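You operate a simulated robot arm through the tools that you are given. There is no shell and no other tool. Be economical: measure what you need, move in short steps, check, and stop when the job is done.

The job below is to be done with a simulated robot arm. You get a single attempt, and the scene is never put back.

## Task
Put things in order on the top of the door side leaf. At the end: the cream weight stands where the blue cup stood; the blue cup stands where the pink sample ball stood; the silver food flask (marked "SOUP") stands where the cream weight stood; the pink sample ball stands where the yellow fibre nest stood; the yellow fibre nest stands on top of the orange hand carder; whatever was shut is shut again. Leave all else as you found it, and nothing knocked over.

It is judged by the outcome, as a careful person would: the job done as asked, and still so three seconds after it is handed in. It fails if anything else is knocked over, pushed out of place, dropped, spilled or broken.

## Robot
A 7-joint arm with a two-finger parallel gripper, fixed in place. Base frame: the origin is at the foot of the arm, x ahead of it, y to its left, z up; the work surface is at about z = 0.748. Readings come in m, degrees, newtons and seconds.
With the tool pointing down near the work surface it reaches from about 0.3 to 0.68 m from the base axis. Its first joint turns from -66.0 to 66.0 degrees. Payload 1.57 kg.
The tool frame sits at the grasp point between the pads (the TCP): z along the fingers, y along the line on which they close. The tips reach 0.03 m beyond it. The gripper opens to 0.11 m. The fingers are 0.024 m wide and 0.012 m thick; the gripper's body (0.048 by 0.112 m) begins 0.078 m behind the TCP.
Orientation is told as [roll, pitch, yaw] about the base's x, y, z axes, in that order, counted from this pose: with the fingers straight down and closing along the base's y, the tool's x points along the base's -x, its y along +y and its z along -z.

## Interface
- The arm moves only by the tool arm_command. Its argument "targets" is a list that holds one entry, the list of rows, each a list of 7 numbers: the shift along the base's x, y, z in cm, then the turn, a rotation vector about the base's x, y, z in degrees, then the opening, from 0 (shut) to 1 (fully open). In form: [[[dx, dy, dz, rx, ry, rz, gripper], ...]]. A call has 1 to 20 rows; each row shifts and turns the commanded pose from where the row before left it. Each row takes 0.2 s and may step no farther than 0.05 m and 8.6 degrees from the row before; otherwise, or with a gripper value out of range, the whole call is refused. A pose out of reach is approached as far as the arm can. The call stops where the force on the tool passes 40 N (or 10 N more than at its start, if that is more) or the arm is blocked; 0.2 s more then pass. Each finger travels about 0.108 m/s and halts on what it meets, pressing with about 21 N; the grip force reading is that of the motor and also rises with nothing between the fingers. The clock runs only during rows and for 0.2 s after the last one: add rows that do not move to give the fingers time. The reply holds the time, the measured pose of the TCP, the force on the tool along the base axes, the opening and the grip force, in the units named above and with some noise.
- Cameras (640 x 400 px; columns grow to the right, rows downward): "scene" is fixed at [0.1727, -0.4158, 1.3975]; the picture's right is [0.63, -0.78, 0.00], its down [-0.55, -0.45, -0.70] and it looks along [0.54, 0.44, -0.71] (base axes); focal length 346 px, centre (320, 200). "wrist" rides on the gripper at [-0.036, 0, -0.08] in the tool frame; the picture's right is [0.00, -1.00, 0.00], its down [0.97, 0.00, -0.24] and it looks along [0.24, 0.00, 0.97] (tool axes); focal length 218 px, centre (320, 200).
- snapshot(camera): a new picture of that camera. The clock stands still meanwhile.
- locate(camera, pixels): for up to 12 pixels [column, row] of the newest picture of that camera ("zoom" is the newest enlarged one), the place [x, y, z] in the base frame of the surface seen there, good to about 0.002 m, but the place of the scene camera against the robot may be out by one fixed shift of up to 0.018 m in any direction. The clock stands still meanwhile.
- close_up(camera, box): a new picture of the part [left, top, right, bottom] of that camera's present view, enlarged. The clock stands still meanwhile.
- finish_job(): hands the job in; it is judged then, once.

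Go step by step. Measure first, check grasps and placings, and put right what went wrong. The budget is 80 turns and 54 pictures, counting those below and the enlarged ones. Unless the task says otherwise, let go and move clear before handing in, and close with one line.

The tools are called after ">>>" by a JSON object that holds its "method" and its "body". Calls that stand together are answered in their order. arm_command: Moves the arm, as the interface text tells. Its arguments: {"type":"object","properties":{"targets":{"type":"array"}},"required":["targets"]} The other tools are called the same way: snapshot (camera) takes a picture; locate (camera, pixels) gives the place of the surface under pixels of a picture; close_up (camera, box) takes an enlarged picture of a part of a camera's view; finish_job () hands the job in.

At the start:

```text
t: 0.0
eef_pos: [0.3667, 0.0178, 1.0214]
orientation: [0.0, 0.0, 0.0]
wrist_force: [0.8, 0.3, -0.1]
gripper_width: 0.11
grip_force: 0.1
```

scene: 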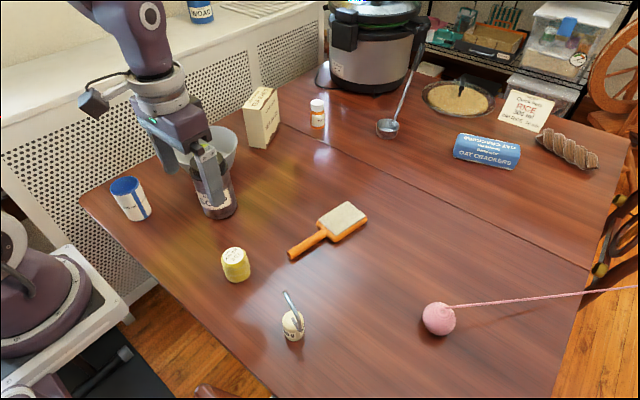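
wrist: 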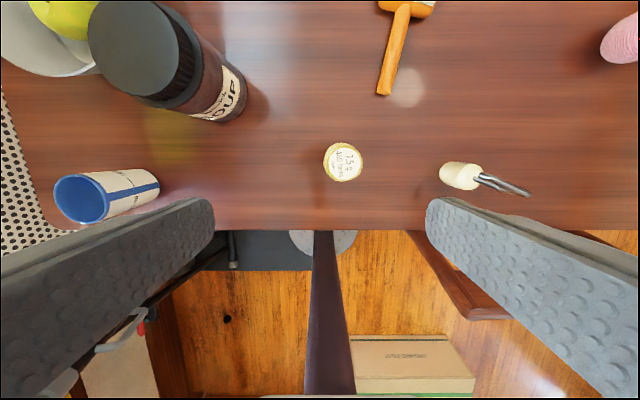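

The pictures show a blue cup (130,198), flask (215,195), a yellow labelled thing (235,264), a cream thing with a metal rod (292,325), pink ball with yarn (438,318) and orange carder (330,230). I take close looks to tell which is which.

>>> {"method": "close_up", "body": {"camera": "scene", "box": [200, 230, 340, 350]}}

>>> {"method": "close_up", "body": {"camera": "wrist", "box": [300, 120, 560, 230]}}

>>> {"method": "close_up", "body": {"camera": "scene", "box": [80, 70, 360, 240]}}

>>> {"method": "close_up", "body": {"camera": "scene", "box": [400, 60, 640, 350]}}

```text
3.33 times, centred on (270, 290) of scene
```

zoom: 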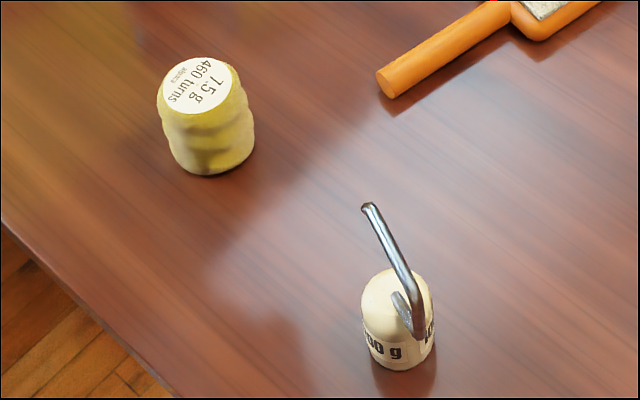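

```text
2.46 times, centred on (430, 175) of wrist
```

zoom: 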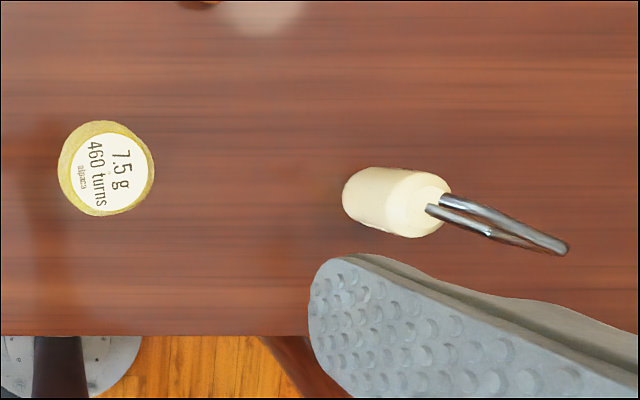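

```text
2.29 times, centred on (220, 155) of scene
```

zoom: 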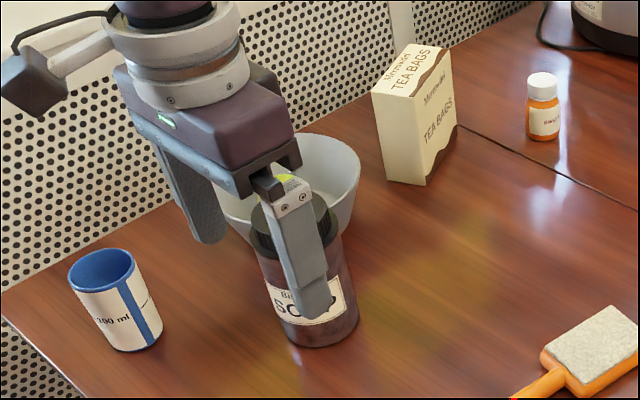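

```text
1.38 times, centred on (520, 205) of scene
```

zoom: 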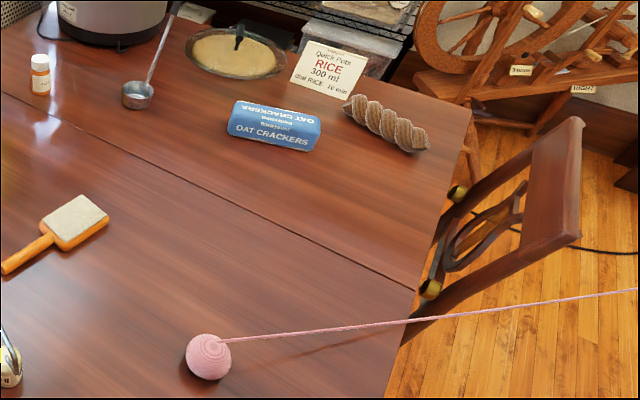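

The yellow thing is the fibre nest (7.5 g label), the cream one a hook weight, and the pink ball has a yarn going off to the right. I measure places with the wrist camera and compare with the scene camera.

>>> {"method": "locate", "body": {"camera": "wrist", "pixels": [[342, 162], [342, 145], [360, 163], [459, 175], [447, 176], [520, 190], [82, 198], [150, 190], [145, 50], [215, 105], [382, 90], [410, 5]]}}

>>> {"method": "locate", "body": {"camera": "scene", "pixels": [[234, 254], [236, 281], [293, 318], [294, 340], [286, 293], [126, 185], [137, 219], [292, 254], [343, 218], [438, 318], [455, 307], [560, 297]]}}

```text
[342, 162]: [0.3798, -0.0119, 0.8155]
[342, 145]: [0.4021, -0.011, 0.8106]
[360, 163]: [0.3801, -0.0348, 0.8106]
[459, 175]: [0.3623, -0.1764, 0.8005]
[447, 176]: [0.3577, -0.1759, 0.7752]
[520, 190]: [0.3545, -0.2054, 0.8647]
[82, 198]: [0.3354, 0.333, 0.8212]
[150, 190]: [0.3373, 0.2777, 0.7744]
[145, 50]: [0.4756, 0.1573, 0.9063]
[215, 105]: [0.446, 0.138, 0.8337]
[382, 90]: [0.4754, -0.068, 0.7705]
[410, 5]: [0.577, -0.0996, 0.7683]
```

```text
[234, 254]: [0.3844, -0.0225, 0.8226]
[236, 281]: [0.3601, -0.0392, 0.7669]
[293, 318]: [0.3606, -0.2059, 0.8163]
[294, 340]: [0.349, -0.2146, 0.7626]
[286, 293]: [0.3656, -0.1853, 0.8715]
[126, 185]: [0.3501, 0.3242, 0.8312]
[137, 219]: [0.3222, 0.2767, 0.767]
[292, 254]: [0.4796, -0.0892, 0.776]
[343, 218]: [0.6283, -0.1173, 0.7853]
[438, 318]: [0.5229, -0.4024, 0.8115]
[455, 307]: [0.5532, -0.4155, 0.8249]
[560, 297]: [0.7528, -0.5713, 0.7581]
```

Scene camera is off by about (+0.003,-0.010,+0.007). The nest is centred at (0.380,-0.0125), top at 0.815; I go above it and look, also viewing the scene.

>>> {"method": "arm_command", "body": {"targets": [[[1.3, -3.0, -3, 0, 0, 0, 1], [0, 0, -4, 0, 0, 0, 1], [0, 0, -4, 0, 0, 0, 1], [0, 0, 0, 0, 0, 0, 1]]]}}

>>> {"method": "snapshot", "body": {"camera": "wrist"}}

```text
t: 1.0
eef_pos: [0.3793, -0.0118, 0.9121]
orientation: [0.0, 0.0, 0.0]
wrist_force: [0.3, 0.4, 0.0]
gripper_width: 0.1099
grip_force: 0.1
```

```text
47 pictures are left
```

wrist: 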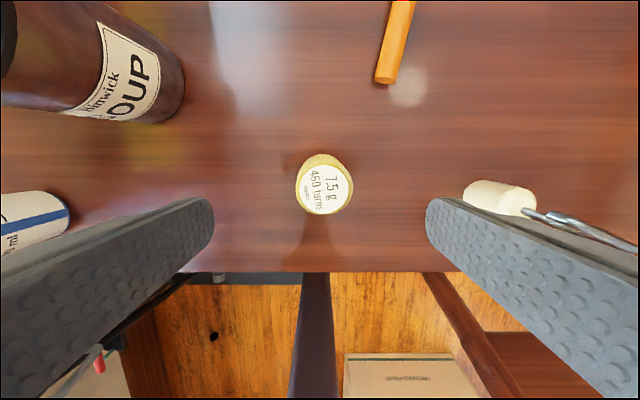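

>>> {"method": "locate", "body": {"camera": "wrist", "pixels": [[324, 188], [299, 188], [350, 188], [320, 160], [324, 210], [500, 200], [465, 190], [535, 205], [60, 250], [320, 262], [300, 100]]}}

>>> {"method": "arm_command", "body": {"targets": [[[0, 0, -4, 0, 0, 0, 1], [0, 0, -4, 0, 0, 0, 1], [0, 0, -4, 0, 0, 0, 1], [0, 0, 0, 0, 0, 0, 1]]]}}

```text
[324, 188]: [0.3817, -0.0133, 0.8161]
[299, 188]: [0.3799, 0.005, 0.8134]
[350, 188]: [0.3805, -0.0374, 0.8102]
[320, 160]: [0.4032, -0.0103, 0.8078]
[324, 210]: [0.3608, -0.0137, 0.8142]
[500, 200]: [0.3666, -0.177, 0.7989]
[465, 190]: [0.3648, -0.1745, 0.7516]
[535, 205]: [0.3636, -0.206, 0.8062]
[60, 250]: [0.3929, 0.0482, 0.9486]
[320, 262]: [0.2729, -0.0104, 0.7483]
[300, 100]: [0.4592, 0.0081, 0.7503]
```

```text
t: 2.0
eef_pos: [0.3796, -0.01, 0.7928]
orientation: [0.0, 0.0, 0.0]
wrist_force: [0.0, 0.4, -0.1]
gripper_width: 0.1102
grip_force: 0.1
```

Nest centre is about (0.382,-0.0145), diameter ~0.05. I centre the gripper, lower slightly and close.

>>> {"method": "arm_command", "body": {"targets": [[[0.2, -0.3, -0.6, 0, 0, 0, 1], [0, 0, 0, 0, 0, 0, 0.6], [0, 0, 0, 0, 0, 0, 0.3], [0, 0, 0, 0, 0, 0, 0.3], [0, 0, 0, 0, 0, 0, 0.3], [0, 0, 0, 0, 0, 0, 0.3]]]}}

```text
t: 3.4
eef_pos: [0.3811, -0.015, 0.7864]
orientation: [0.0, 0.0, -0.1]
wrist_force: [-0.1, 0.1, 0.7]
gripper_width: 0.0551
grip_force: 20.8
```

The nest is gripped at 0.055 width. I lift it and move part way to the carder to view the pad.

>>> {"method": "arm_command", "body": {"targets": [[[0, 0, 2, 0, 0, 0, 0.3], [0, 0, 4, 0, 0, 0, 0.3], [0, 0, 4.5, 0, 0, 0, 0.3], [3, -2, 4, 0, 0, 0, 0.3], [4, -3, 0, 0, 0, 0, 0.3], [3, -3, 0, 0, 0, 0, 0.3], [0, 0, 0, 0, 0, 0, 0.3]]]}}

>>> {"method": "snapshot", "body": {"camera": "wrist"}}

```text
refused: row 4 steps farther than a row can; nothing moved
```

```text
46 pictures are left
```

wrist: 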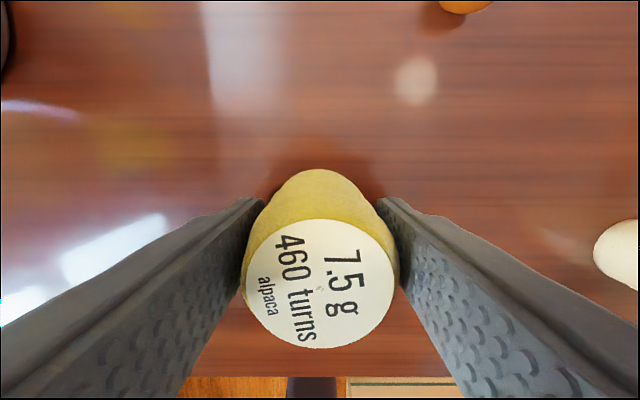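

Row 4 was too long (5.4 cm); the nest is well centred between the pads. I resend with shorter rows.

>>> {"method": "arm_command", "body": {"targets": [[[0, 0, 2, 0, 0, 0, 0.3], [0, 0, 4, 0, 0, 0, 0.3], [0, 0, 4.5, 0, 0, 0, 0.3], [2, -2, 3, 0, 0, 0, 0.3], [3, -3, 1, 0, 0, 0, 0.3], [3, -2, 0, 0, 0, 0, 0.3], [1, -1, 0, 0, 0, 0, 0.3], [0, 0, 0, 0, 0, 0, 0.3]]]}}

>>> {"method": "snapshot", "body": {"camera": "wrist"}}

```text
t: 5.2
eef_pos: [0.4713, -0.0966, 0.9326]
orientation: [-0.1, 0.0, -0.1]
wrist_force: [0.4, -1.1, -0.6]
gripper_width: 0.0548
grip_force: 20.8
```

```text
45 pictures are left
```

wrist: 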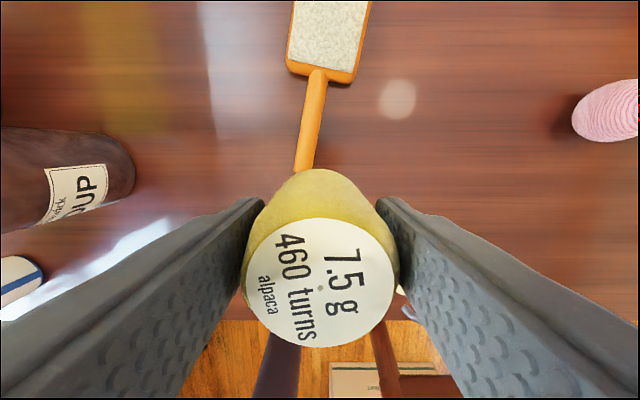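

The carder pad is at the top (288-370, 0-80). I locate its corners with wrist and scene cameras, plus the ball.

>>> {"method": "locate", "body": {"camera": "wrist", "pixels": [[291, 62], [350, 72], [296, 3], [366, 3], [328, 35], [308, 110], [620, 110], [578, 115], [620, 85], [610, 138], [130, 160], [636, 110]]}}

>>> {"method": "close_up", "body": {"camera": "scene", "box": [270, 180, 390, 280]}}

```text
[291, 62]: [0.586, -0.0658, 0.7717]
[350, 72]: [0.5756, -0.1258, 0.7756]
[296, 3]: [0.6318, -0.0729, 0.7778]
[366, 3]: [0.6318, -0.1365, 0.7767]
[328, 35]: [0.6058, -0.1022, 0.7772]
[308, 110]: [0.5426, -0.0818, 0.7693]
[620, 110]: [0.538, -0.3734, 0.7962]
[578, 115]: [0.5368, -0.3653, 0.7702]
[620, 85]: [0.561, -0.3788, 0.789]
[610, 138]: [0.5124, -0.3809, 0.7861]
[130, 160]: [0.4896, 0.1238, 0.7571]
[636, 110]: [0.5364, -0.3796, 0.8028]
```

```text
4.00 times, centred on (330, 230) of scene
```

zoom: 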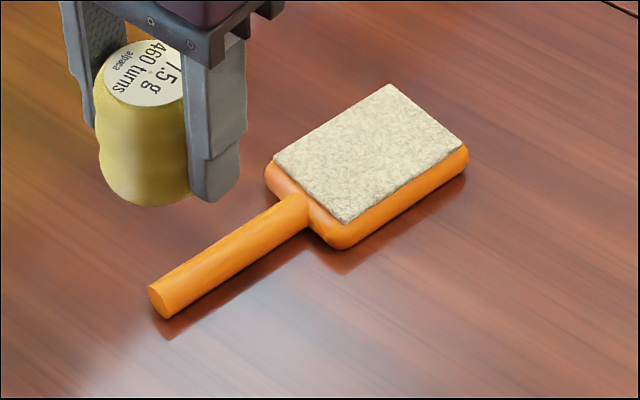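

I locate the pad's corners in the enlarged scene picture to get its centre.

>>> {"method": "locate", "body": {"camera": "zoom", "pixels": [[280, 160], [345, 218], [456, 148], [390, 90], [368, 154], [158, 305], [320, 213]]}}

```text
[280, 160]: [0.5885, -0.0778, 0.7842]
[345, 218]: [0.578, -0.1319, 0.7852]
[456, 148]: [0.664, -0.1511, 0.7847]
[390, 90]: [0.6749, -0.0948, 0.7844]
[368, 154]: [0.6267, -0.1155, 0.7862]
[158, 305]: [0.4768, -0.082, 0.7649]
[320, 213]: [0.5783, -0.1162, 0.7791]
```

Corrected pad centre is about (0.624,-0.104,0.778). I carry the nest over it and lower to about 1 cm above.

>>> {"method": "arm_command", "body": {"targets": [[[4, -0.2, 0, 0, 0, 0, 0.3], [4, -0.2, 0, 0, 0, 0, 0.3], [4, -0.2, 0, 0, 0, 0, 0.3], [3.1, -0.1, 0, 0, 0, 0, 0.3], [0, 0, -4, 0, 0, 0, 0.3], [0, 0, -4, 0, 0, 0, 0.3], [0, 0, -2, 0, 0, 0, 0.3], [0, 0, 0, 0, 0, 0, 0.3], [0, 0, 0, 0, 0, 0, 0.3]]]}}

>>> {"method": "close_up", "body": {"camera": "scene", "box": [270, 150, 420, 270]}}

```text
t: 7.2
eef_pos: [0.6235, -0.1029, 0.8299]
orientation: [-0.1, 0.1, 0.1]
wrist_force: [-0.3, 0.0, -0.1]
gripper_width: 0.055
grip_force: 20.9
```

```text
3.33 times, centred on (345, 210) of scene
```

zoom: 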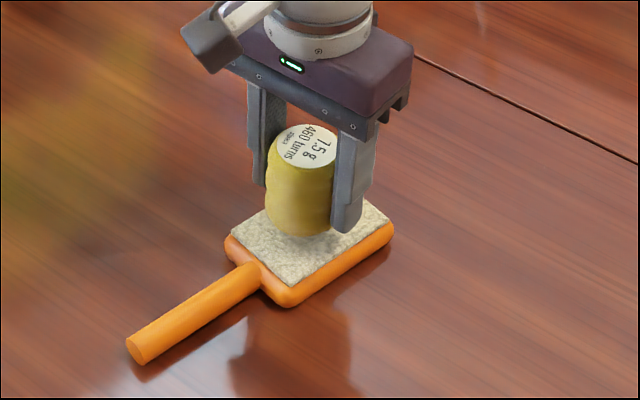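

The nest hovers centred over the pad. I lower it in small steps watching the force.

>>> {"method": "arm_command", "body": {"targets": [[[0, 0, -0.5, 0, 0, 0, 0.3], [0, 0, -0.4, 0, 0, 0, 0.3], [0, 0, -0.3, 0, 0, 0, 0.3], [0, 0, 0, 0, 0, 0, 0.3]]]}}

```text
t: 8.2
eef_pos: [0.6225, -0.1034, 0.8193]
orientation: [0.0, -0.1, 0.0]
wrist_force: [-0.1, 1.4, -1.0]
gripper_width: 0.0547
grip_force: 20.8
```

>>> {"method": "arm_command", "body": {"targets": [[[0, 0, -0.2, 0, 0, 0, 0.3], [0, 0, -0.2, 0, 0, 0, 0.3], [0, 0, 0, 0, 0, 0, 0.3]]]}}

```text
t: 9.0
eef_pos: [0.6234, -0.1024, 0.8154]
orientation: [0.0, 0.0, 0.0]
wrist_force: [0.6, -0.7, -0.8]
gripper_width: 0.0548
grip_force: 21.0
```

No clear contact force yet at 0.8154, so I go 2 mm more.

>>> {"method": "arm_command", "body": {"targets": [[[0, 0, -0.15, 0, 0, 0, 0.3], [0, 0, -0.15, 0, 0, 0, 0.3], [0, 0, 0, 0, 0, 0, 0.3]]]}}

>>> {"method": "close_up", "body": {"camera": "scene", "box": [300, 170, 380, 240]}}

```text
t: 9.8
eef_pos: [0.6231, -0.1034, 0.8131]
orientation: [0.1, -0.1, 0.1]
wrist_force: [-3.8, 1.4, 21.0]
gripper_width: 0.0549
grip_force: 21.2
```

```text
5.71 times, centred on (340, 205) of scene
```

zoom: 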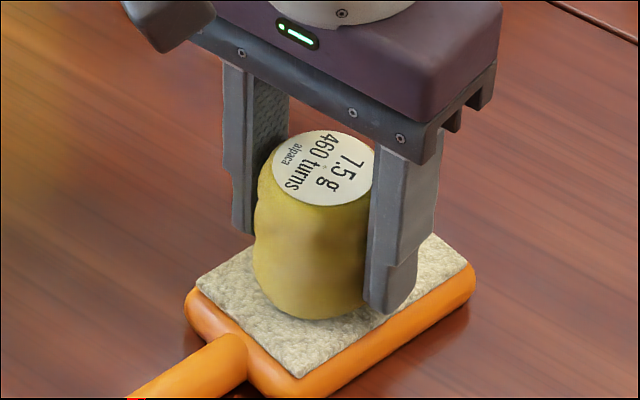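

Contact at 21 N, seated upright on the pad. I relieve 1 mm, open and rise.

>>> {"method": "arm_command", "body": {"targets": [[[0, 0, 0.15, 0, 0, 0, 0.3], [0, 0, 0, 0, 0, 0, 0.55], [0, 0, 0, 0, 0, 0, 0.8], [0, 0, 0, 0, 0, 0, 1], [0, 0, 0, 0, 0, 0, 1], [0, 0, 3, 0, 0, 0, 1], [0, 0, 4, 0, 0, 0, 1], [0, 0, 4, 0, 0, 0, 1], [0, 0, 0, 0, 0, 0, 1]]]}}

>>> {"method": "snapshot", "body": {"camera": "scene"}}

```text
t: 11.8
eef_pos: [0.6221, -0.1014, 0.9243]
orientation: [0.0, 0.0, 0.0]
wrist_force: [-0.6, -0.3, -1.0]
gripper_width: 0.1101
grip_force: 0.0
```

```text
41 pictures are left
```

scene: 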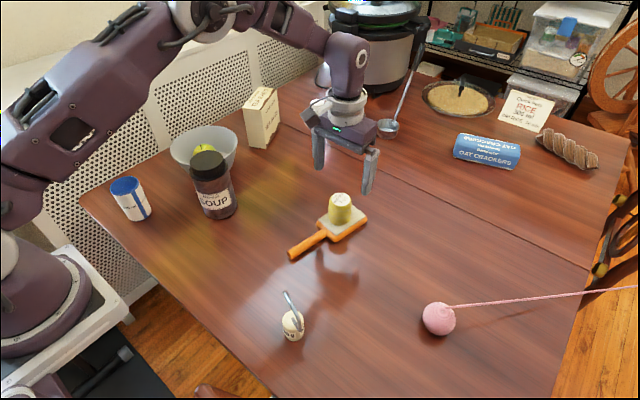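

The nest stands on the carder and all else is unmoved. I look closely at the ball and its yarn to learn where the yarn leads.

>>> {"method": "close_up", "body": {"camera": "scene", "box": [410, 270, 530, 350]}}

>>> {"method": "locate", "body": {"camera": "zoom", "pixels": [[150, 250], [210, 200], [240, 192], [300, 190], [400, 180], [600, 160]]}}

>>> {"method": "close_up", "body": {"camera": "scene", "box": [520, 250, 640, 330]}}

```text
5.00 times, centred on (470, 310) of scene
```

zoom: 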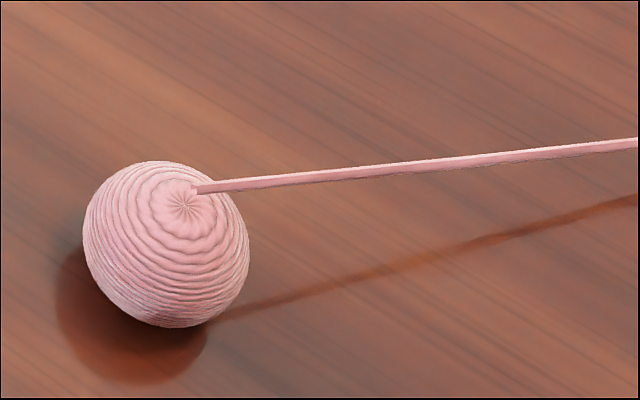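

```text
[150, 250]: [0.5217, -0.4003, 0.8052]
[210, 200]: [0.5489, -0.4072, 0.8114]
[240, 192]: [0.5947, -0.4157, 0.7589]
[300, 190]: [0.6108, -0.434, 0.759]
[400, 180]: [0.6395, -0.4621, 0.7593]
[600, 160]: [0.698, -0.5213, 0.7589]
```

```text
5.00 times, centred on (580, 290) of scene
```

zoom: 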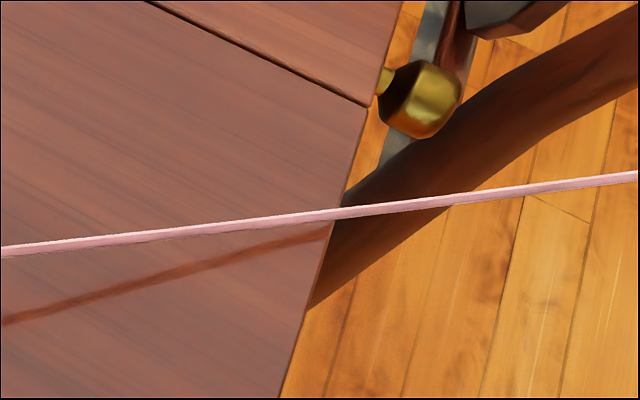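

I locate points right on the yarn in this enlarged view.

>>> {"method": "locate", "body": {"camera": "zoom", "pixels": [[20, 249], [100, 240], [200, 229], [320, 215], [450, 199], [620, 178], [621, 177]]}}

```text
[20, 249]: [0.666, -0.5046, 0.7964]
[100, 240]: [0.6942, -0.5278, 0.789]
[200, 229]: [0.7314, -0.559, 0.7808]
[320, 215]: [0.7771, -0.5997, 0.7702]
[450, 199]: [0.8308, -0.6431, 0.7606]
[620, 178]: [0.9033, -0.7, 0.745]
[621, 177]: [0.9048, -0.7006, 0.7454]
```

The yarn runs straight from the ball's top toward (+x,−y) at azimuth about −39°, slightly downward. I move near the ball, turning the gripper to yaw −39° so the fingers straddle the yarn, and look.

>>> {"method": "arm_command", "body": {"targets": [[[-1.75, -3.7, 0.5, 0, 0, -5.5, 1], [-1.75, -3.7, 0, 0, 0, -5.5, 1], [-1.75, -3.7, 0, 0, 0, -5.5, 1], [-1.75, -3.7, 0, 0, 0, -5.5, 1], [-1.75, -3.7, 0, 0, 0, -5.5, 1], [-1.75, -3.7, 0, 0, 0, -5.5, 1], [-0.5, -3.0, 0, 0, 0, -6, 1], [0, 0, 0, 0, 0, 0, 1], [0, 0, 0, 0, 0, 0, 1]]]}}

>>> {"method": "snapshot", "body": {"camera": "wrist"}}

```text
t: 13.8
eef_pos: [0.5127, -0.3565, 0.9278]
orientation: [0.0, 0.0, -39.0]
wrist_force: [0.1, -0.4, 0.2]
gripper_width: 0.1103
grip_force: 0.0
```

```text
38 pictures are left
```

wrist: 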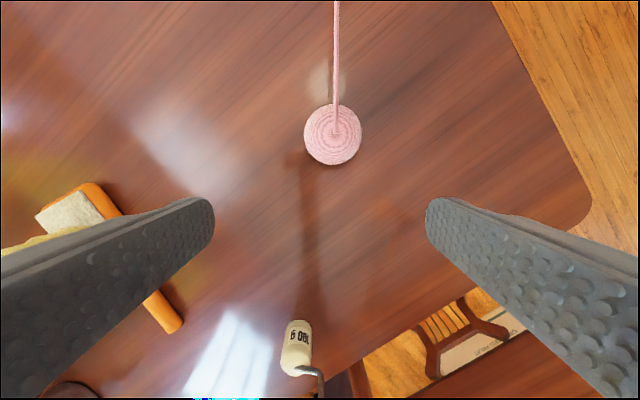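

The ball is centred near (333,135), the yarn goes straight up in the picture from its top. I locate its outline and the weight.

>>> {"method": "locate", "body": {"camera": "wrist", "pixels": [[333, 133], [307, 134], [359, 134], [333, 107], [333, 162], [333, 142], [335, 50], [296, 345], [250, 150]]}}

```text
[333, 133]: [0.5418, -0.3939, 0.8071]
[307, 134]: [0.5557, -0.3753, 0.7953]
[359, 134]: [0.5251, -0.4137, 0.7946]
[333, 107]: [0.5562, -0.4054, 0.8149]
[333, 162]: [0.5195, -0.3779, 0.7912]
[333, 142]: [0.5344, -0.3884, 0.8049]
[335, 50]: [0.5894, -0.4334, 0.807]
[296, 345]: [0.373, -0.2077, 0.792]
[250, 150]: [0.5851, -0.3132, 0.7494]
```

Ball centre is about (0.540,-0.394), radius ~0.03, top 0.807. I descend to TCP z 0.787 (tips 9 mm above table).

>>> {"method": "arm_command", "body": {"targets": [[[2.7, -3.75, 0, 0, 0, 0, 1], [0, 0, -4, 0, 0, 0, 1], [0, 0, -4, 0, 0, 0, 1], [0, 0, -4, 0, 0, 0, 1], [0, 0, -2, 0, 0, 0, 1], [0, 0, 0, 0, 0, 0, 1], [0, 0, 0, 0, 0, 0, 1]]]}}

>>> {"method": "snapshot", "body": {"camera": "wrist"}}

```text
t: 15.4
eef_pos: [0.5384, -0.3927, 0.7901]
orientation: [0.0, 0.0, -39.1]
wrist_force: [-0.9, 0.2, -0.1]
gripper_width: 0.11
grip_force: 0.1
```

```text
37 pictures are left
```

wrist: 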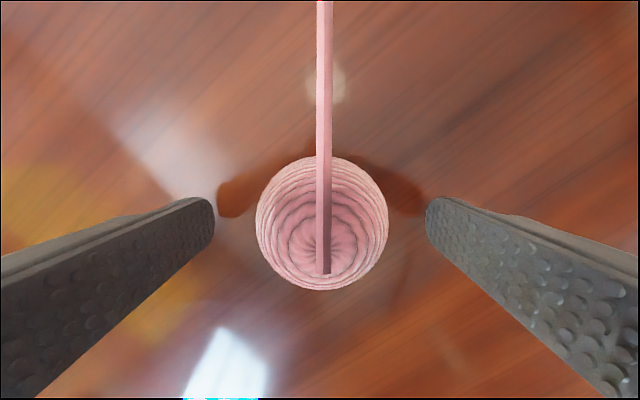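

The ball is centred between the fingers with the yarn between them. I lower 6 mm and close.

>>> {"method": "arm_command", "body": {"targets": [[[0, 0, -0.6, 0, 0, 0, 1], [0, 0, 0, 0, 0, 0, 0.7], [0, 0, 0, 0, 0, 0, 0.4], [0, 0, 0, 0, 0, 0, 0.3], [0, 0, 0, 0, 0, 0, 0.3], [0, 0, 0, 0, 0, 0, 0.3]]]}}

```text
t: 16.8
eef_pos: [0.5398, -0.3924, 0.7843]
orientation: [0.0, -0.1, -39.1]
wrist_force: [0.5, 0.4, 1.6]
gripper_width: 0.0705
grip_force: 20.9
```

Ball gripped at 0.0705 width. I lift a little and check force and yarn behaviour.

>>> {"method": "arm_command", "body": {"targets": [[[0, 0, 1, 0, 0, 0, 0.3], [0, 0, 2, 0, 0, 0, 0.3], [0, 0, 2, 0, 0, 0, 0.3], [-1, 1, 0, 0, 0, 0, 0.3], [0, 0, 0, 0, 0, 0, 0.3]]]}}

>>> {"method": "snapshot", "body": {"camera": "scene"}}

```text
t: 18.0
eef_pos: [0.5283, -0.3834, 0.8336]
orientation: [0.1, 0.0, -39.1]
wrist_force: [-0.3, 0.2, -0.1]
gripper_width: 0.0702
grip_force: 20.9
```

```text
36 pictures are left
```

scene: 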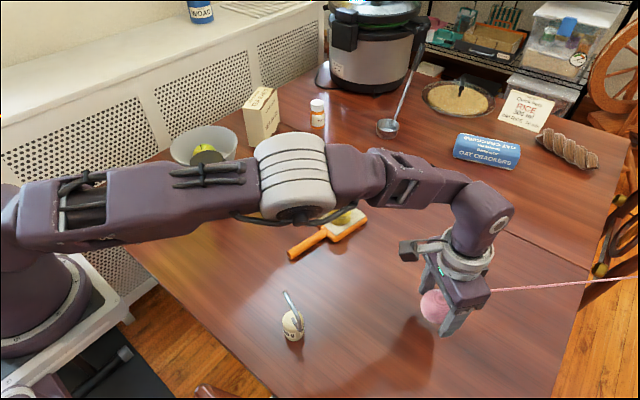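

No pull from the yarn; it follows freely. I raise and carry the ball half way, passing clear of the weight and the carder.

>>> {"method": "arm_command", "body": {"targets": [[[0, 0, 4, 0, 0, 0, 0.3], [-0.5, 2, 3, 0, 0, 0, 0.3], [-1, 4, 0, 0, 0, 0, 0.3], [-1, 4, 0, 0, 0, 0, 0.3], [-1, 4, 0, 0, 0, 0, 0.3], [-1, 4, 0, 0, 0, 0, 0.3], [0, 0, 0, 0, 0, 0, 0.3]]]}}

>>> {"method": "snapshot", "body": {"camera": "scene"}}

```text
t: 19.6
eef_pos: [0.4837, -0.2012, 0.9028]
orientation: [0.0, 0.0, -39.0]
wrist_force: [-0.8, 0.0, 0.3]
gripper_width: 0.0704
grip_force: 20.9
```

```text
35 pictures are left
```

scene: 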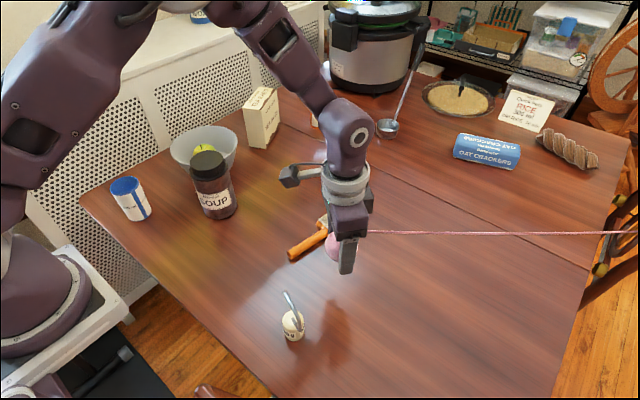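

Still no pull. I carry on to above the nest's old spot (0.381,-0.0145).

>>> {"method": "arm_command", "body": {"targets": [[[-2, 3.7, 0, 0, 0, 0, 0.3], [-2, 3.7, 0, 0, 0, 0, 0.3], [-2, 3.7, 0, 0, 0, 0, 0.3], [-2, 3.7, 0, 0, 0, 0, 0.3], [-2.2, 3.8, 0, 0, 0, 0, 0.3], [0, 0, -4, 0, 0, 0, 0.3], [0, 0, -3, 0, 0, 0, 0.3], [0, 0, 0, 0, 0, 0, 0.3], [0, 0, 0, 0, 0, 0, 0.3]]]}}

>>> {"method": "snapshot", "body": {"camera": "scene"}}

```text
t: 21.6
eef_pos: [0.3828, -0.0166, 0.8331]
orientation: [0.0, 0.0, -39.0]
wrist_force: [-0.6, -0.1, -0.5]
gripper_width: 0.0705
grip_force: 21.7
```

```text
34 pictures are left
```

scene: 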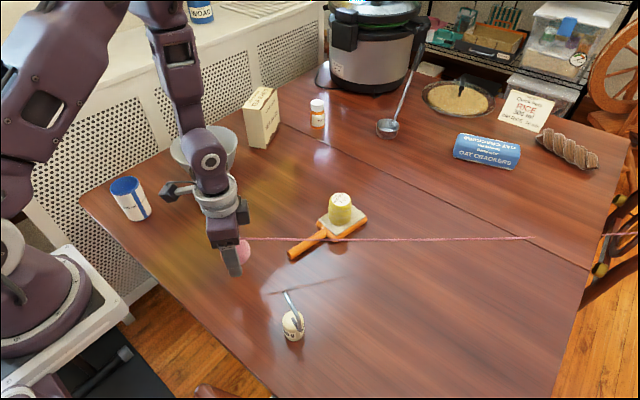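

The ball is above the spot with no pull. I lower it to the table height it was gripped at.

>>> {"method": "arm_command", "body": {"targets": [[[-0.15, 0.15, -2, 0, 0, 0, 0.3], [0, 0, -1.5, 0, 0, 0, 0.3], [0, 0, -0.8, 0, 0, 0, 0.3], [0, 0, -0.3, 0, 0, 0, 0.3], [0, 0, 0, 0, 0, 0, 0.3]]]}}

```text
t: 22.8
eef_pos: [0.3811, -0.0157, 0.7865]
orientation: [0.0, 0.0, -39.0]
wrist_force: [0.4, -0.5, -0.1]
gripper_width: 0.0705
grip_force: 20.9
```

>>> {"method": "arm_command", "body": {"targets": [[[0, 0, -0.15, 0, 0, 0, 0.3], [0, 0, -0.15, 0, 0, 0, 0.3], [0, 0, 0, 0, 0, 0, 0.3]]]}}

>>> {"method": "snapshot", "body": {"camera": "wrist"}}

```text
t: 23.6
eef_pos: [0.3808, -0.0151, 0.7837]
orientation: [0.1, 0.0, -38.9]
wrist_force: [0.8, -0.8, 12.0]
gripper_width: 0.07
grip_force: 21.5
```

```text
33 pictures are left
```

wrist: 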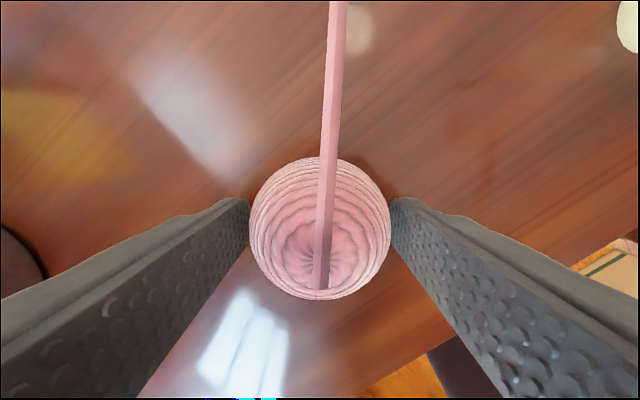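

Contact (12 N), ball upright in place. I ease off, open slowly and rise straight.

>>> {"method": "arm_command", "body": {"targets": [[[0, 0, 0.1, 0, 0, 0, 0.3], [0, 0, 0, 0, 0, 0, 0.66], [0, 0, 0, 0, 0, 0, 0.75], [0, 0, 0, 0, 0, 0, 0.9], [0, 0, 0, 0, 0, 0, 1], [0, 0, 2, 0, 0, 0, 1], [0, 0, 4, 0, 0, 0, 1], [0, 0, 4, 0, 0, 0, 1], [0, 0, 2, 0, 0, 0, 1]]]}}

>>> {"method": "snapshot", "body": {"camera": "wrist"}}

>>> {"method": "snapshot", "body": {"camera": "scene"}}

```text
t: 25.6
eef_pos: [0.3823, -0.0145, 0.9048]
orientation: [0.0, 0.0, -39.0]
wrist_force: [0.6, 0.0, -0.1]
gripper_width: 0.11
grip_force: 0.0
```

```text
32 pictures are left
```

wrist: 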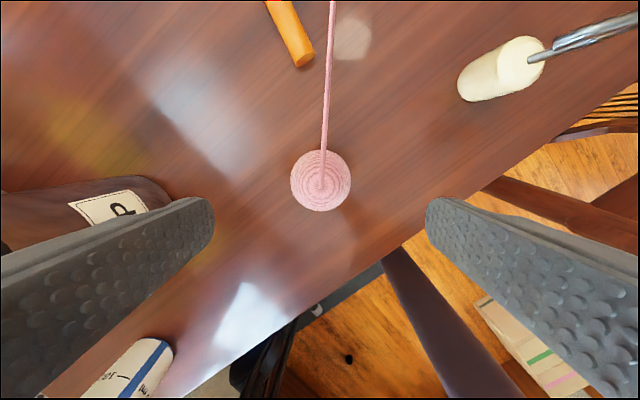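

```text
31 pictures are left
```

scene: 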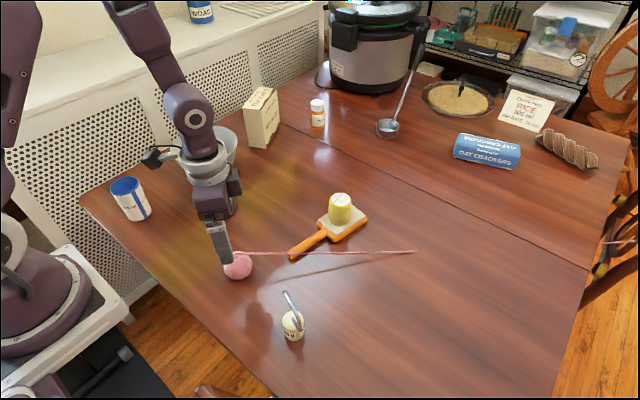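

The ball stands at the nest's old spot; yarn is slack-free and clear of things. Now the cup: I rise, turn back to yaw 0 and move to view it.

>>> {"method": "arm_command", "body": {"targets": [[[0, 0, 4, 0, 0, 6.5, 1], [0, 0, 4, 0, 0, 6.5, 1], [0, 0, 4, 0, 0, 6.5, 1], [-0.5, 4, 0, 0, 0, 6.5, 1], [-0.5, 4, 0, 0, 0, 6.5, 1], [-0.5, 4, 0, 0, 0, 6.5, 1], [-0.5, 4, 0, 0, 0, 0, 1], [0, 4, 0, 0, 0, 0, 1], [0, 4, 0, 0, 0, 0, 1], [0, 3.5, 0, 0, 0, 0, 1], [0, 0, 0, 0, 0, 0, 1]]]}}

>>> {"method": "snapshot", "body": {"camera": "wrist"}}

```text
t: 28.0
eef_pos: [0.3613, 0.2592, 1.0256]
orientation: [0.0, 0.0, -0.1]
wrist_force: [0.5, -0.4, -0.1]
gripper_width: 0.11
grip_force: 0.0
```

```text
30 pictures are left
```

wrist: 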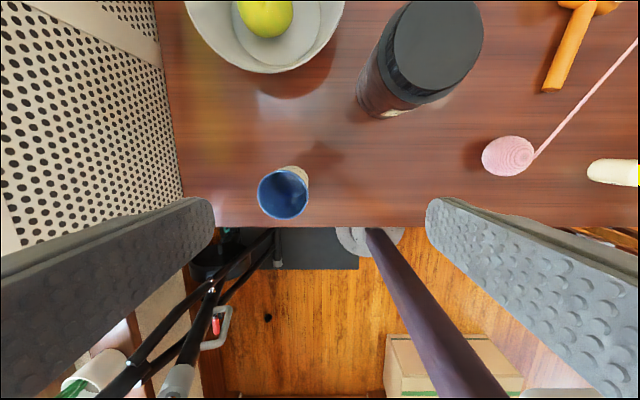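

The cup rim is at (285,192), empty-looking; the radiator is to the left. I locate rim, base, radiator edge, and flask lid.

>>> {"method": "close_up", "body": {"camera": "wrist", "box": [240, 150, 330, 230]}}

>>> {"method": "locate", "body": {"camera": "wrist", "pixels": [[259, 194], [307, 194], [285, 217], [283, 171], [285, 195], [306, 173], [180, 180], [150, 180], [185, 195], [390, 50], [480, 45], [432, 50]]}}

```text
5.00 times, centred on (285, 190) of wrist
```

zoom: 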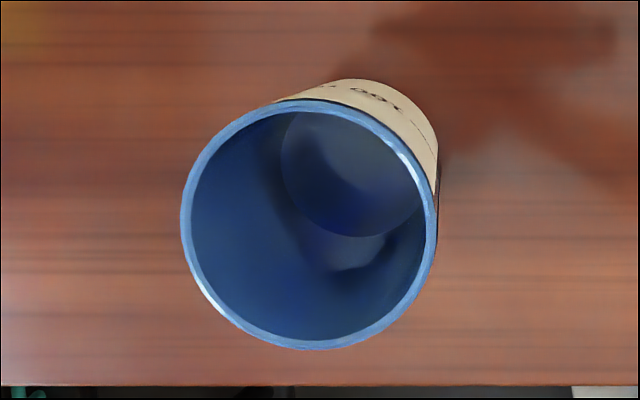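

```text
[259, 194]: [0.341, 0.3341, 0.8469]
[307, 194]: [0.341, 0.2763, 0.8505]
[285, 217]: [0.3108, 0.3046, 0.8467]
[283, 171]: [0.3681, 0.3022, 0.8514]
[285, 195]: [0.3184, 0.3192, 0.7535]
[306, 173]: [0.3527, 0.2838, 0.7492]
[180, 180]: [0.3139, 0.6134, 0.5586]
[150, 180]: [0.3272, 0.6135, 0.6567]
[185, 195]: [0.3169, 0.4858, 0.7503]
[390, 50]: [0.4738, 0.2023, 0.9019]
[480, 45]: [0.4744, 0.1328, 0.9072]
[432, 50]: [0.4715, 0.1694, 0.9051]
```

Cup centre (0.3395,0.3053), rim 0.85, diameter ~0.06, empty. I align above and descend to 0.89, look once, then go on.

>>> {"method": "arm_command", "body": {"targets": [[[-2.2, 4.4, 0, 0, 0, 0, 1], [0, 0.2, -4.5, 0, 0, 0, 1], [0, 0, -4.5, 0, 0, 0, 1], [0, 0, -4, 0, 0, 0, 1], [0, 0, 0, 0, 0, 0, 1], [0, 0, 0, 0, 0, 0, 1]]]}}

>>> {"method": "snapshot", "body": {"camera": "wrist"}}

```text
t: 29.4
eef_pos: [0.3388, 0.3048, 0.8965]
orientation: [-0.1, -0.1, 0.0]
wrist_force: [-1.0, 0.2, 0.3]
gripper_width: 0.11
grip_force: 0.0
```

```text
28 pictures are left
```

wrist: 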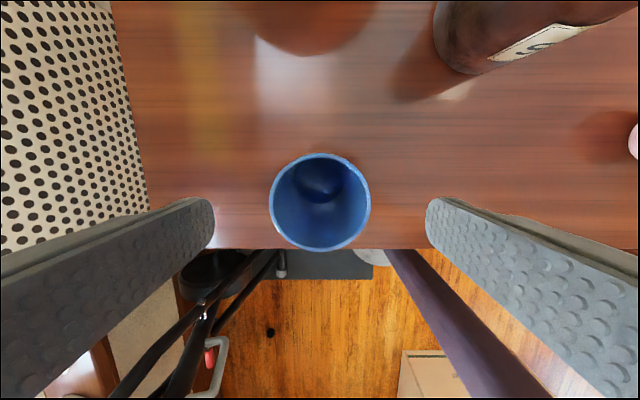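

The cup is centred (rim 270–371). I descend and close at mid-height.

>>> {"method": "arm_command", "body": {"targets": [[[0, 0, -3.5, 0, 0, 0, 1], [0, 0, -3.5, 0, 0, 0, 1], [0, 0, -2.7, 0, 0, 0, 1], [0, 0, 0, 0, 0, 0, 1], [0, 0, 0, 0, 0, 0, 0.7], [0, 0, 0, 0, 0, 0, 0.4], [0, 0, 0, 0, 0, 0, 0.4], [0, 0, 0, 0, 0, 0, 0.3], [0, 0, 0, 0, 0, 0, 0.3]]]}}

```text
t: 31.4
eef_pos: [0.3387, 0.3066, 0.7984]
orientation: [0.0, 0.0, 0.0]
wrist_force: [-0.2, -0.1, 0.8]
gripper_width: 0.0596
grip_force: 20.8
```

Cup gripped at 0.0596. I lift it high, then carry it along an arc over to the right side.

>>> {"method": "arm_command", "body": {"targets": [[[0, 0, 1.5, 0, 0, 0, 0.3], [0, 0, 4, 0, 0, 0, 0.3], [0, 0, 4, 0, 0, 0, 0.3], [0, 0, 4, 0, 0, 0, 0.3], [0, 0, 4, 0, 0, 0, 0.3], [0, 0, 4.5, 0, 0, 0, 0.3], [1.5, -3.8, 0, 0, 0, 0, 0.3], [1.5, -3.9, 0, 0, 0, 0, 0.3], [1.5, -3.9, 0, 0, 0, 0, 0.3], [1.5, -3.9, 0, 0, 0, 0, 0.3], [1, -3.9, 0, 0, 0, 0, 0.3], [1, -3.9, 0, 0, 0, 0, 0.3], [0.5, -4, 0, 0, 0, 0, 0.3], [0.5, -4, 0, 0, 0, 0, 0.3], [0.5, -4, 0, 0, 0, 0, 0.3], [0.5, -4, 0, 0, 0, 0, 0.3], [0.5, -4, 0, 0, 0, 0, 0.3], [0.5, -4, 0, 0, 0, 0, 0.3], [0, 0, 0, 0, 0, 0, 0.3]]]}}

```text
t: 35.4
eef_pos: [0.447, -0.1669, 1.0168]
orientation: [-0.1, 0.1, 0.0]
wrist_force: [0.0, 0.3, -1.5]
gripper_width: 0.0593
grip_force: 21.2
```

The cup is carried safely at z 1.017. I continue to above the ball's old spot (0.5395,-0.3935), lowering on the way.

>>> {"method": "arm_command", "body": {"targets": [[[1.5, -3.8, 0, 0, 0, 0, 0.3], [1.5, -3.8, 0, 0, 0, 0, 0.3], [1.5, -3.8, -2, 0, 0, 0, 0.3], [1.5, -3.8, -2, 0, 0, 0, 0.3], [1.6, -3.8, -2, 0, 0, 0, 0.3], [1.6, -3.7, -2, 0, 0, 0, 0.3], [0, 0, -4, 0, 0, 0, 0.3], [0, 0, -4, 0, 0, 0, 0.3], [0, 0, -3.5, 0, 0, 0, 0.3], [0, 0, 0, 0, 0, 0, 0.3], [0, 0, 0, 0, 0, 0, 0.3]]]}}

>>> {"method": "snapshot", "body": {"camera": "scene"}}

```text
t: 37.8
eef_pos: [0.5411, -0.3948, 0.82]
orientation: [0.0, 0.0, -0.2]
wrist_force: [0.4, 0.1, -0.6]
gripper_width: 0.0595
grip_force: 20.7
```

```text
27 pictures are left
```

scene: 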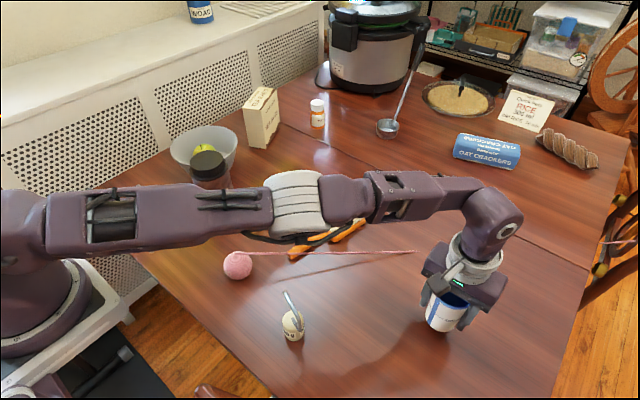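

The cup hovers over the spot. I lower to just above the table, then touch down.

>>> {"method": "arm_command", "body": {"targets": [[[0, 0, -1.2, 0, 0, 0, 0.3], [0, 0, -0.6, 0, 0, 0, 0.3], [0, 0, -0.2, 0, 0, 0, 0.3], [0, 0, 0, 0, 0, 0, 0.3]]]}}

```text
t: 38.8
eef_pos: [0.5407, -0.3938, 0.8028]
orientation: [0.0, 0.0, 0.0]
wrist_force: [0.6, 0.1, -0.9]
gripper_width: 0.0594
grip_force: 21.1
```

>>> {"method": "arm_command", "body": {"targets": [[[0, 0, -0.2, 0, 0, 0, 0.3], [0, 0, -0.15, 0, 0, 0, 0.3], [0, 0, -0.1, 0, 0, 0, 0.3], [0, 0, 0, 0, 0, 0, 0.3]]]}}

```text
t: 39.8
eef_pos: [0.5399, -0.3961, 0.7997]
orientation: [-0.1, -0.1, 0.1]
wrist_force: [-0.2, -0.2, 11.0]
gripper_width: 0.0594
grip_force: 20.2
```

Contact at 11 N. I open and rise straight up clear of the rim.

>>> {"method": "arm_command", "body": {"targets": [[[0, 0, 0.1, 0, 0, 0, 0.5], [0, 0, 0, 0, 0, 0, 0.65], [0, 0, 0, 0, 0, 0, 0.8], [0, 0, 0, 0, 0, 0, 1], [0, 0, 0, 0, 0, 0, 1], [0, 0, 3, 0, 0, 0, 1], [0, 0, 4, 0, 0, 0, 1], [0, 0, 4, 0, 0, 0, 1], [0, 0, 2, 0, 0, 0, 1], [0, 0, 0, 0, 0, 0, 1]]]}}

>>> {"method": "snapshot", "body": {"camera": "wrist"}}

```text
t: 42.0
eef_pos: [0.5409, -0.395, 0.9294]
orientation: [0.0, 0.0, 0.1]
wrist_force: [0.0, -0.1, -0.2]
gripper_width: 0.1101
grip_force: 0.0
```

```text
26 pictures are left
```

wrist: 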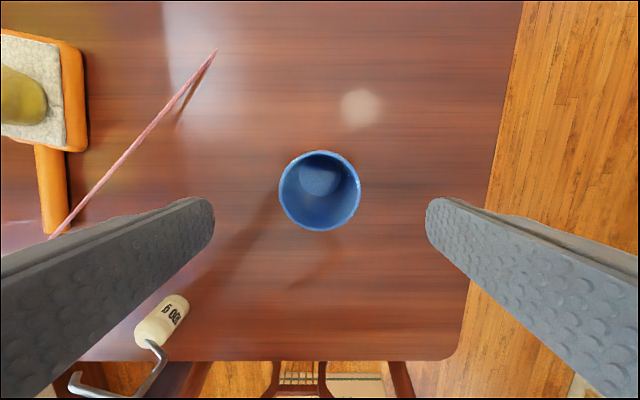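

The cup stands upright at the ball's old spot. I move to above the weight to see its hook and body.

>>> {"method": "arm_command", "body": {"targets": [[[0, 0, 4, 0, 0, 0, 1], [-3, 3.5, 2, 0, 0, 0, 1], [-3, 3.5, 0, 0, 0, 0, 1], [-3, 3.5, 0, 0, 0, 0, 1], [-3, 3.5, 0, 0, 0, 0, 1], [-3, 3.5, 0, 0, 0, 0, 1], [-2, 2, 0, 0, 0, 0, 1], [0, 0, 0, 0, 0, 0, 1], [0, 0, 0, 0, 0, 0, 1]]]}}

>>> {"method": "snapshot", "body": {"camera": "wrist"}}

>>> {"method": "close_up", "body": {"camera": "scene", "box": [250, 280, 340, 350]}}

```text
refused: row 2 steps farther than a row can; nothing moved
```

```text
25 pictures are left
```

wrist: 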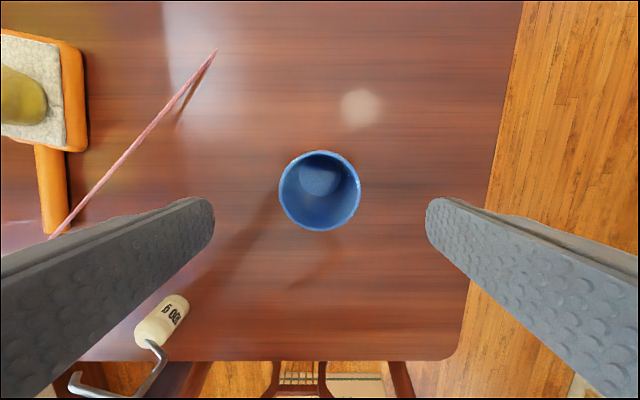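

```text
5.71 times, centred on (295, 315) of scene
```

zoom: 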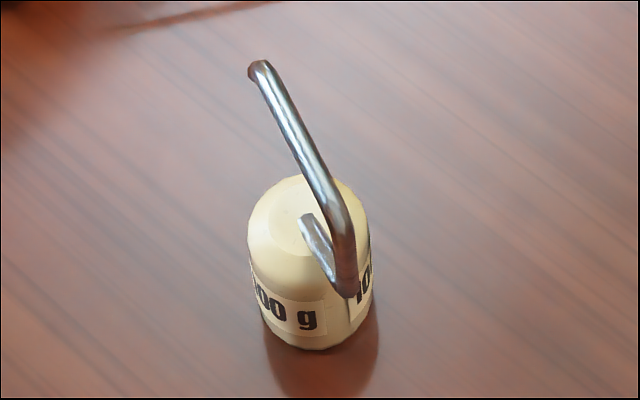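

I split the row that was too long and move above the weight.

>>> {"method": "arm_command", "body": {"targets": [[[0, 0, 4, 0, 0, 0, 1], [-2.5, 3, 2, 0, 0, 0, 1], [-3, 3.5, 0, 0, 0, 0, 1], [-3, 3.5, 0, 0, 0, 0, 1], [-3, 3.5, 0, 0, 0, 0, 1], [-3, 3.5, 0, 0, 0, 0, 1], [-2.5, 2.5, 0, 0, 0, 0, 1], [0, 0, 0, 0, 0, 0, 1], [0, 0, 0, 0, 0, 0, 1]]]}}

>>> {"method": "close_up", "body": {"camera": "wrist", "box": [220, 80, 420, 280]}}

>>> {"method": "snapshot", "body": {"camera": "wrist"}}

```text
t: 44.0
eef_pos: [0.5403, -0.3942, 0.9689]
orientation: [-0.1, -0.1, 0.0]
wrist_force: [-0.4, 0.3, -0.7]
gripper_width: 0.11
grip_force: 0.1
out of reach, approached as far as the arm can: row 2, 3, 4, 5, 6, 7
```

```text
2.00 times, centred on (320, 180) of wrist
```

zoom: 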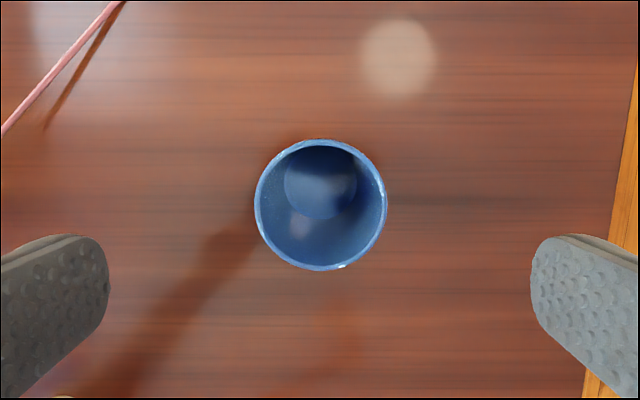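

```text
22 pictures are left
```

wrist: 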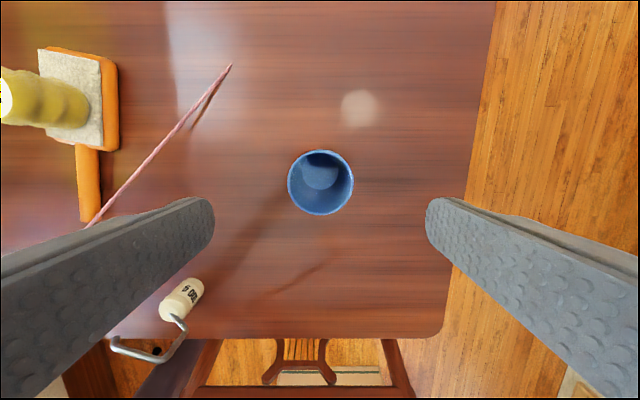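

The arm stopped at the edge of its reach at this height. I come down a little and inwards with a small test move.

>>> {"method": "arm_command", "body": {"targets": [[[0, 0, -1, 0, 0, 0, 1], [-1, 1.5, 0, 0, 0, 0, 1], [0, 0, 0, 0, 0, 0, 1]]]}}

```text
t: 44.8
eef_pos: [0.5319, -0.3809, 0.9608]
orientation: [0.0, 0.0, -0.1]
wrist_force: [1.0, 0.2, -0.2]
gripper_width: 0.1101
grip_force: 0.0
```

That works. I go inwards at this height to above the weight (hook top 0.865).

>>> {"method": "arm_command", "body": {"targets": [[[-3, 3.3, 0, 0, 0, 0, 1], [-3, 3.3, 0, 0, 0, 0, 1], [-3, 3.3, 0, 0, 0, 0, 1], [-3, 3.3, 0, 0, 0, 0, 1], [-3, 3.3, 0, 0, 0, 0, 1], [-1.2, 1.6, 1, 0, 0, 0, 1], [0, 0, 0, 0, 0, 0, 1], [0, 0, 0, 0, 0, 0, 1]]]}}

>>> {"method": "snapshot", "body": {"camera": "wrist"}}

```text
t: 46.6
eef_pos: [0.3707, -0.1993, 0.9711]
orientation: [0.0, 0.0, 0.1]
wrist_force: [0.3, -0.4, -0.3]
gripper_width: 0.11
grip_force: 0.1
```

```text
21 pictures are left
```

wrist: 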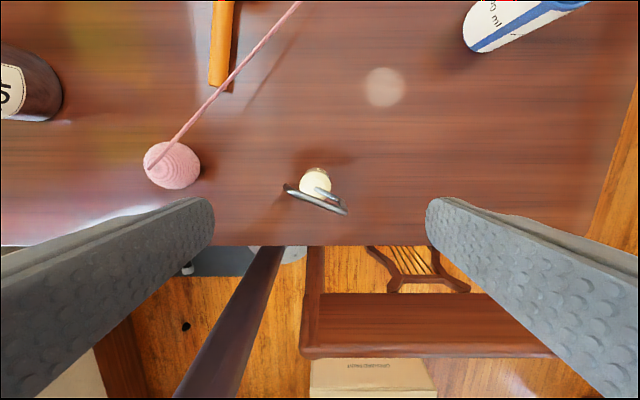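

>>> {"method": "close_up", "body": {"camera": "wrist", "box": [270, 150, 370, 230]}}

>>> {"method": "locate", "body": {"camera": "wrist", "pixels": [[316, 171], [315, 182], [302, 184], [328, 184], [287, 188], [310, 198], [340, 210], [320, 190], [334, 197], [318, 244], [168, 168], [455, 205]]}}

```text
5.00 times, centred on (320, 190) of wrist
```

zoom: 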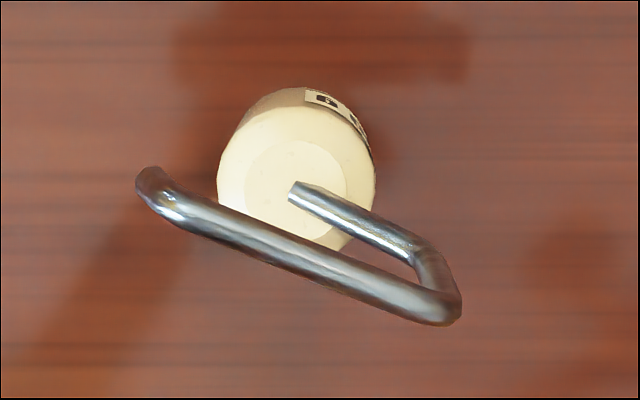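

```text
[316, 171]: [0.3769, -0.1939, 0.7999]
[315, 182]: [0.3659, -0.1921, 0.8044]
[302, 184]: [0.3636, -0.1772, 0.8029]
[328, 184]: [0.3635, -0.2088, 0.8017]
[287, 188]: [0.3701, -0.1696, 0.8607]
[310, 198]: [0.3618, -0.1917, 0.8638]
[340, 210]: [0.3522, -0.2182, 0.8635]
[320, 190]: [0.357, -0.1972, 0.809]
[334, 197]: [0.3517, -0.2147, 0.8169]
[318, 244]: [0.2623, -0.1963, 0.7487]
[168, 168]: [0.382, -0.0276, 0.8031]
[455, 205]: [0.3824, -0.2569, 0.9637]
```

The weight's body is centred at about (0.3615,-0.1935), top 0.804, radius ~0.018; the hook lies in a vertical plane at azimuth ~69° with top at 0.866. I turn the gripper to yaw +69° so the fingers close across the hook plane, then check.

>>> {"method": "arm_command", "body": {"targets": [[[-0.9, 0.6, 0, 0, 0, 7.5, 1], [0, 0, 0, 0, 0, 8, 1], [0, 0, 0, 0, 0, 8, 1], [0, 0, 0, 0, 0, 8, 1], [0, 0, 0, 0, 0, 8, 1], [0, 0, 0, 0, 0, 8, 1], [0, 0, 0, 0, 0, 8, 1], [0, 0, 0, 0, 0, 8, 1], [0, 0, 0, 0, 0, 5.5, 1], [0, 0, 0, 0, 0, 0, 1], [0, 0, 0, 0, 0, 0, 1]]]}}

>>> {"method": "snapshot", "body": {"camera": "wrist"}}

```text
t: 49.0
eef_pos: [0.3602, -0.1943, 0.9711]
orientation: [0.1, 0.0, 69.1]
wrist_force: [-0.1, 0.5, 0.4]
gripper_width: 0.11
grip_force: 0.0
```

```text
19 pictures are left
```

wrist: 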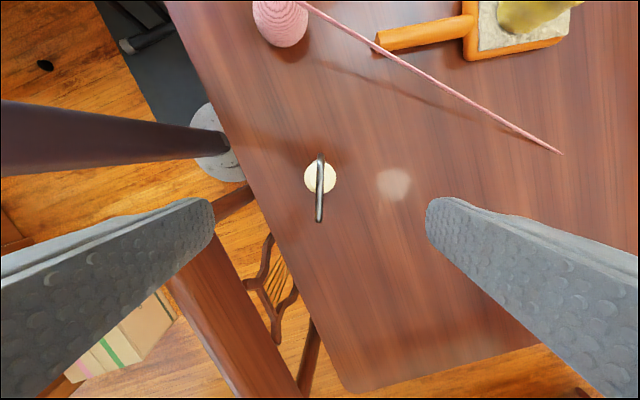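

Hook is aligned with the picture's vertical, body centred at (320,177) as expected. I descend to 0.801.

>>> {"method": "arm_command", "body": {"targets": [[[0.1, 0.05, -4, 0, 0, 0, 1], [0, 0, -4, 0, 0, 0, 1], [0, 0, -4, 0, 0, 0, 1], [0, 0, -3, 0, 0, 0, 1], [0, 0, -2, 0, 0, 0, 1], [0, 0, 0, 0, 0, 0, 1], [0, 0, 0, 0, 0, 0, 1]]]}}

>>> {"method": "snapshot", "body": {"camera": "wrist"}}

```text
t: 50.6
eef_pos: [0.363, -0.1926, 0.7987]
orientation: [0.0, 0.0, 68.9]
wrist_force: [-0.6, 0.3, 0.3]
gripper_width: 0.1101
grip_force: 0.1
```

```text
18 pictures are left
```

wrist: 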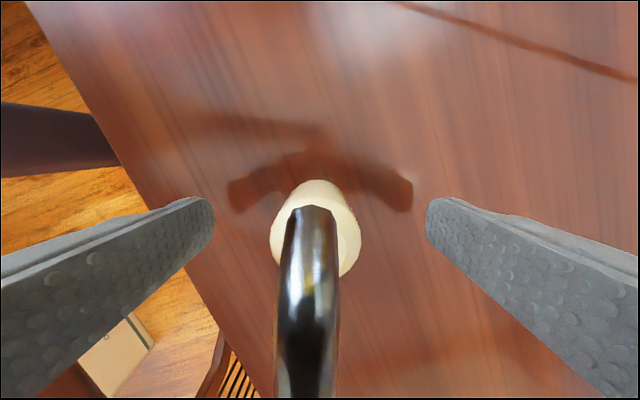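

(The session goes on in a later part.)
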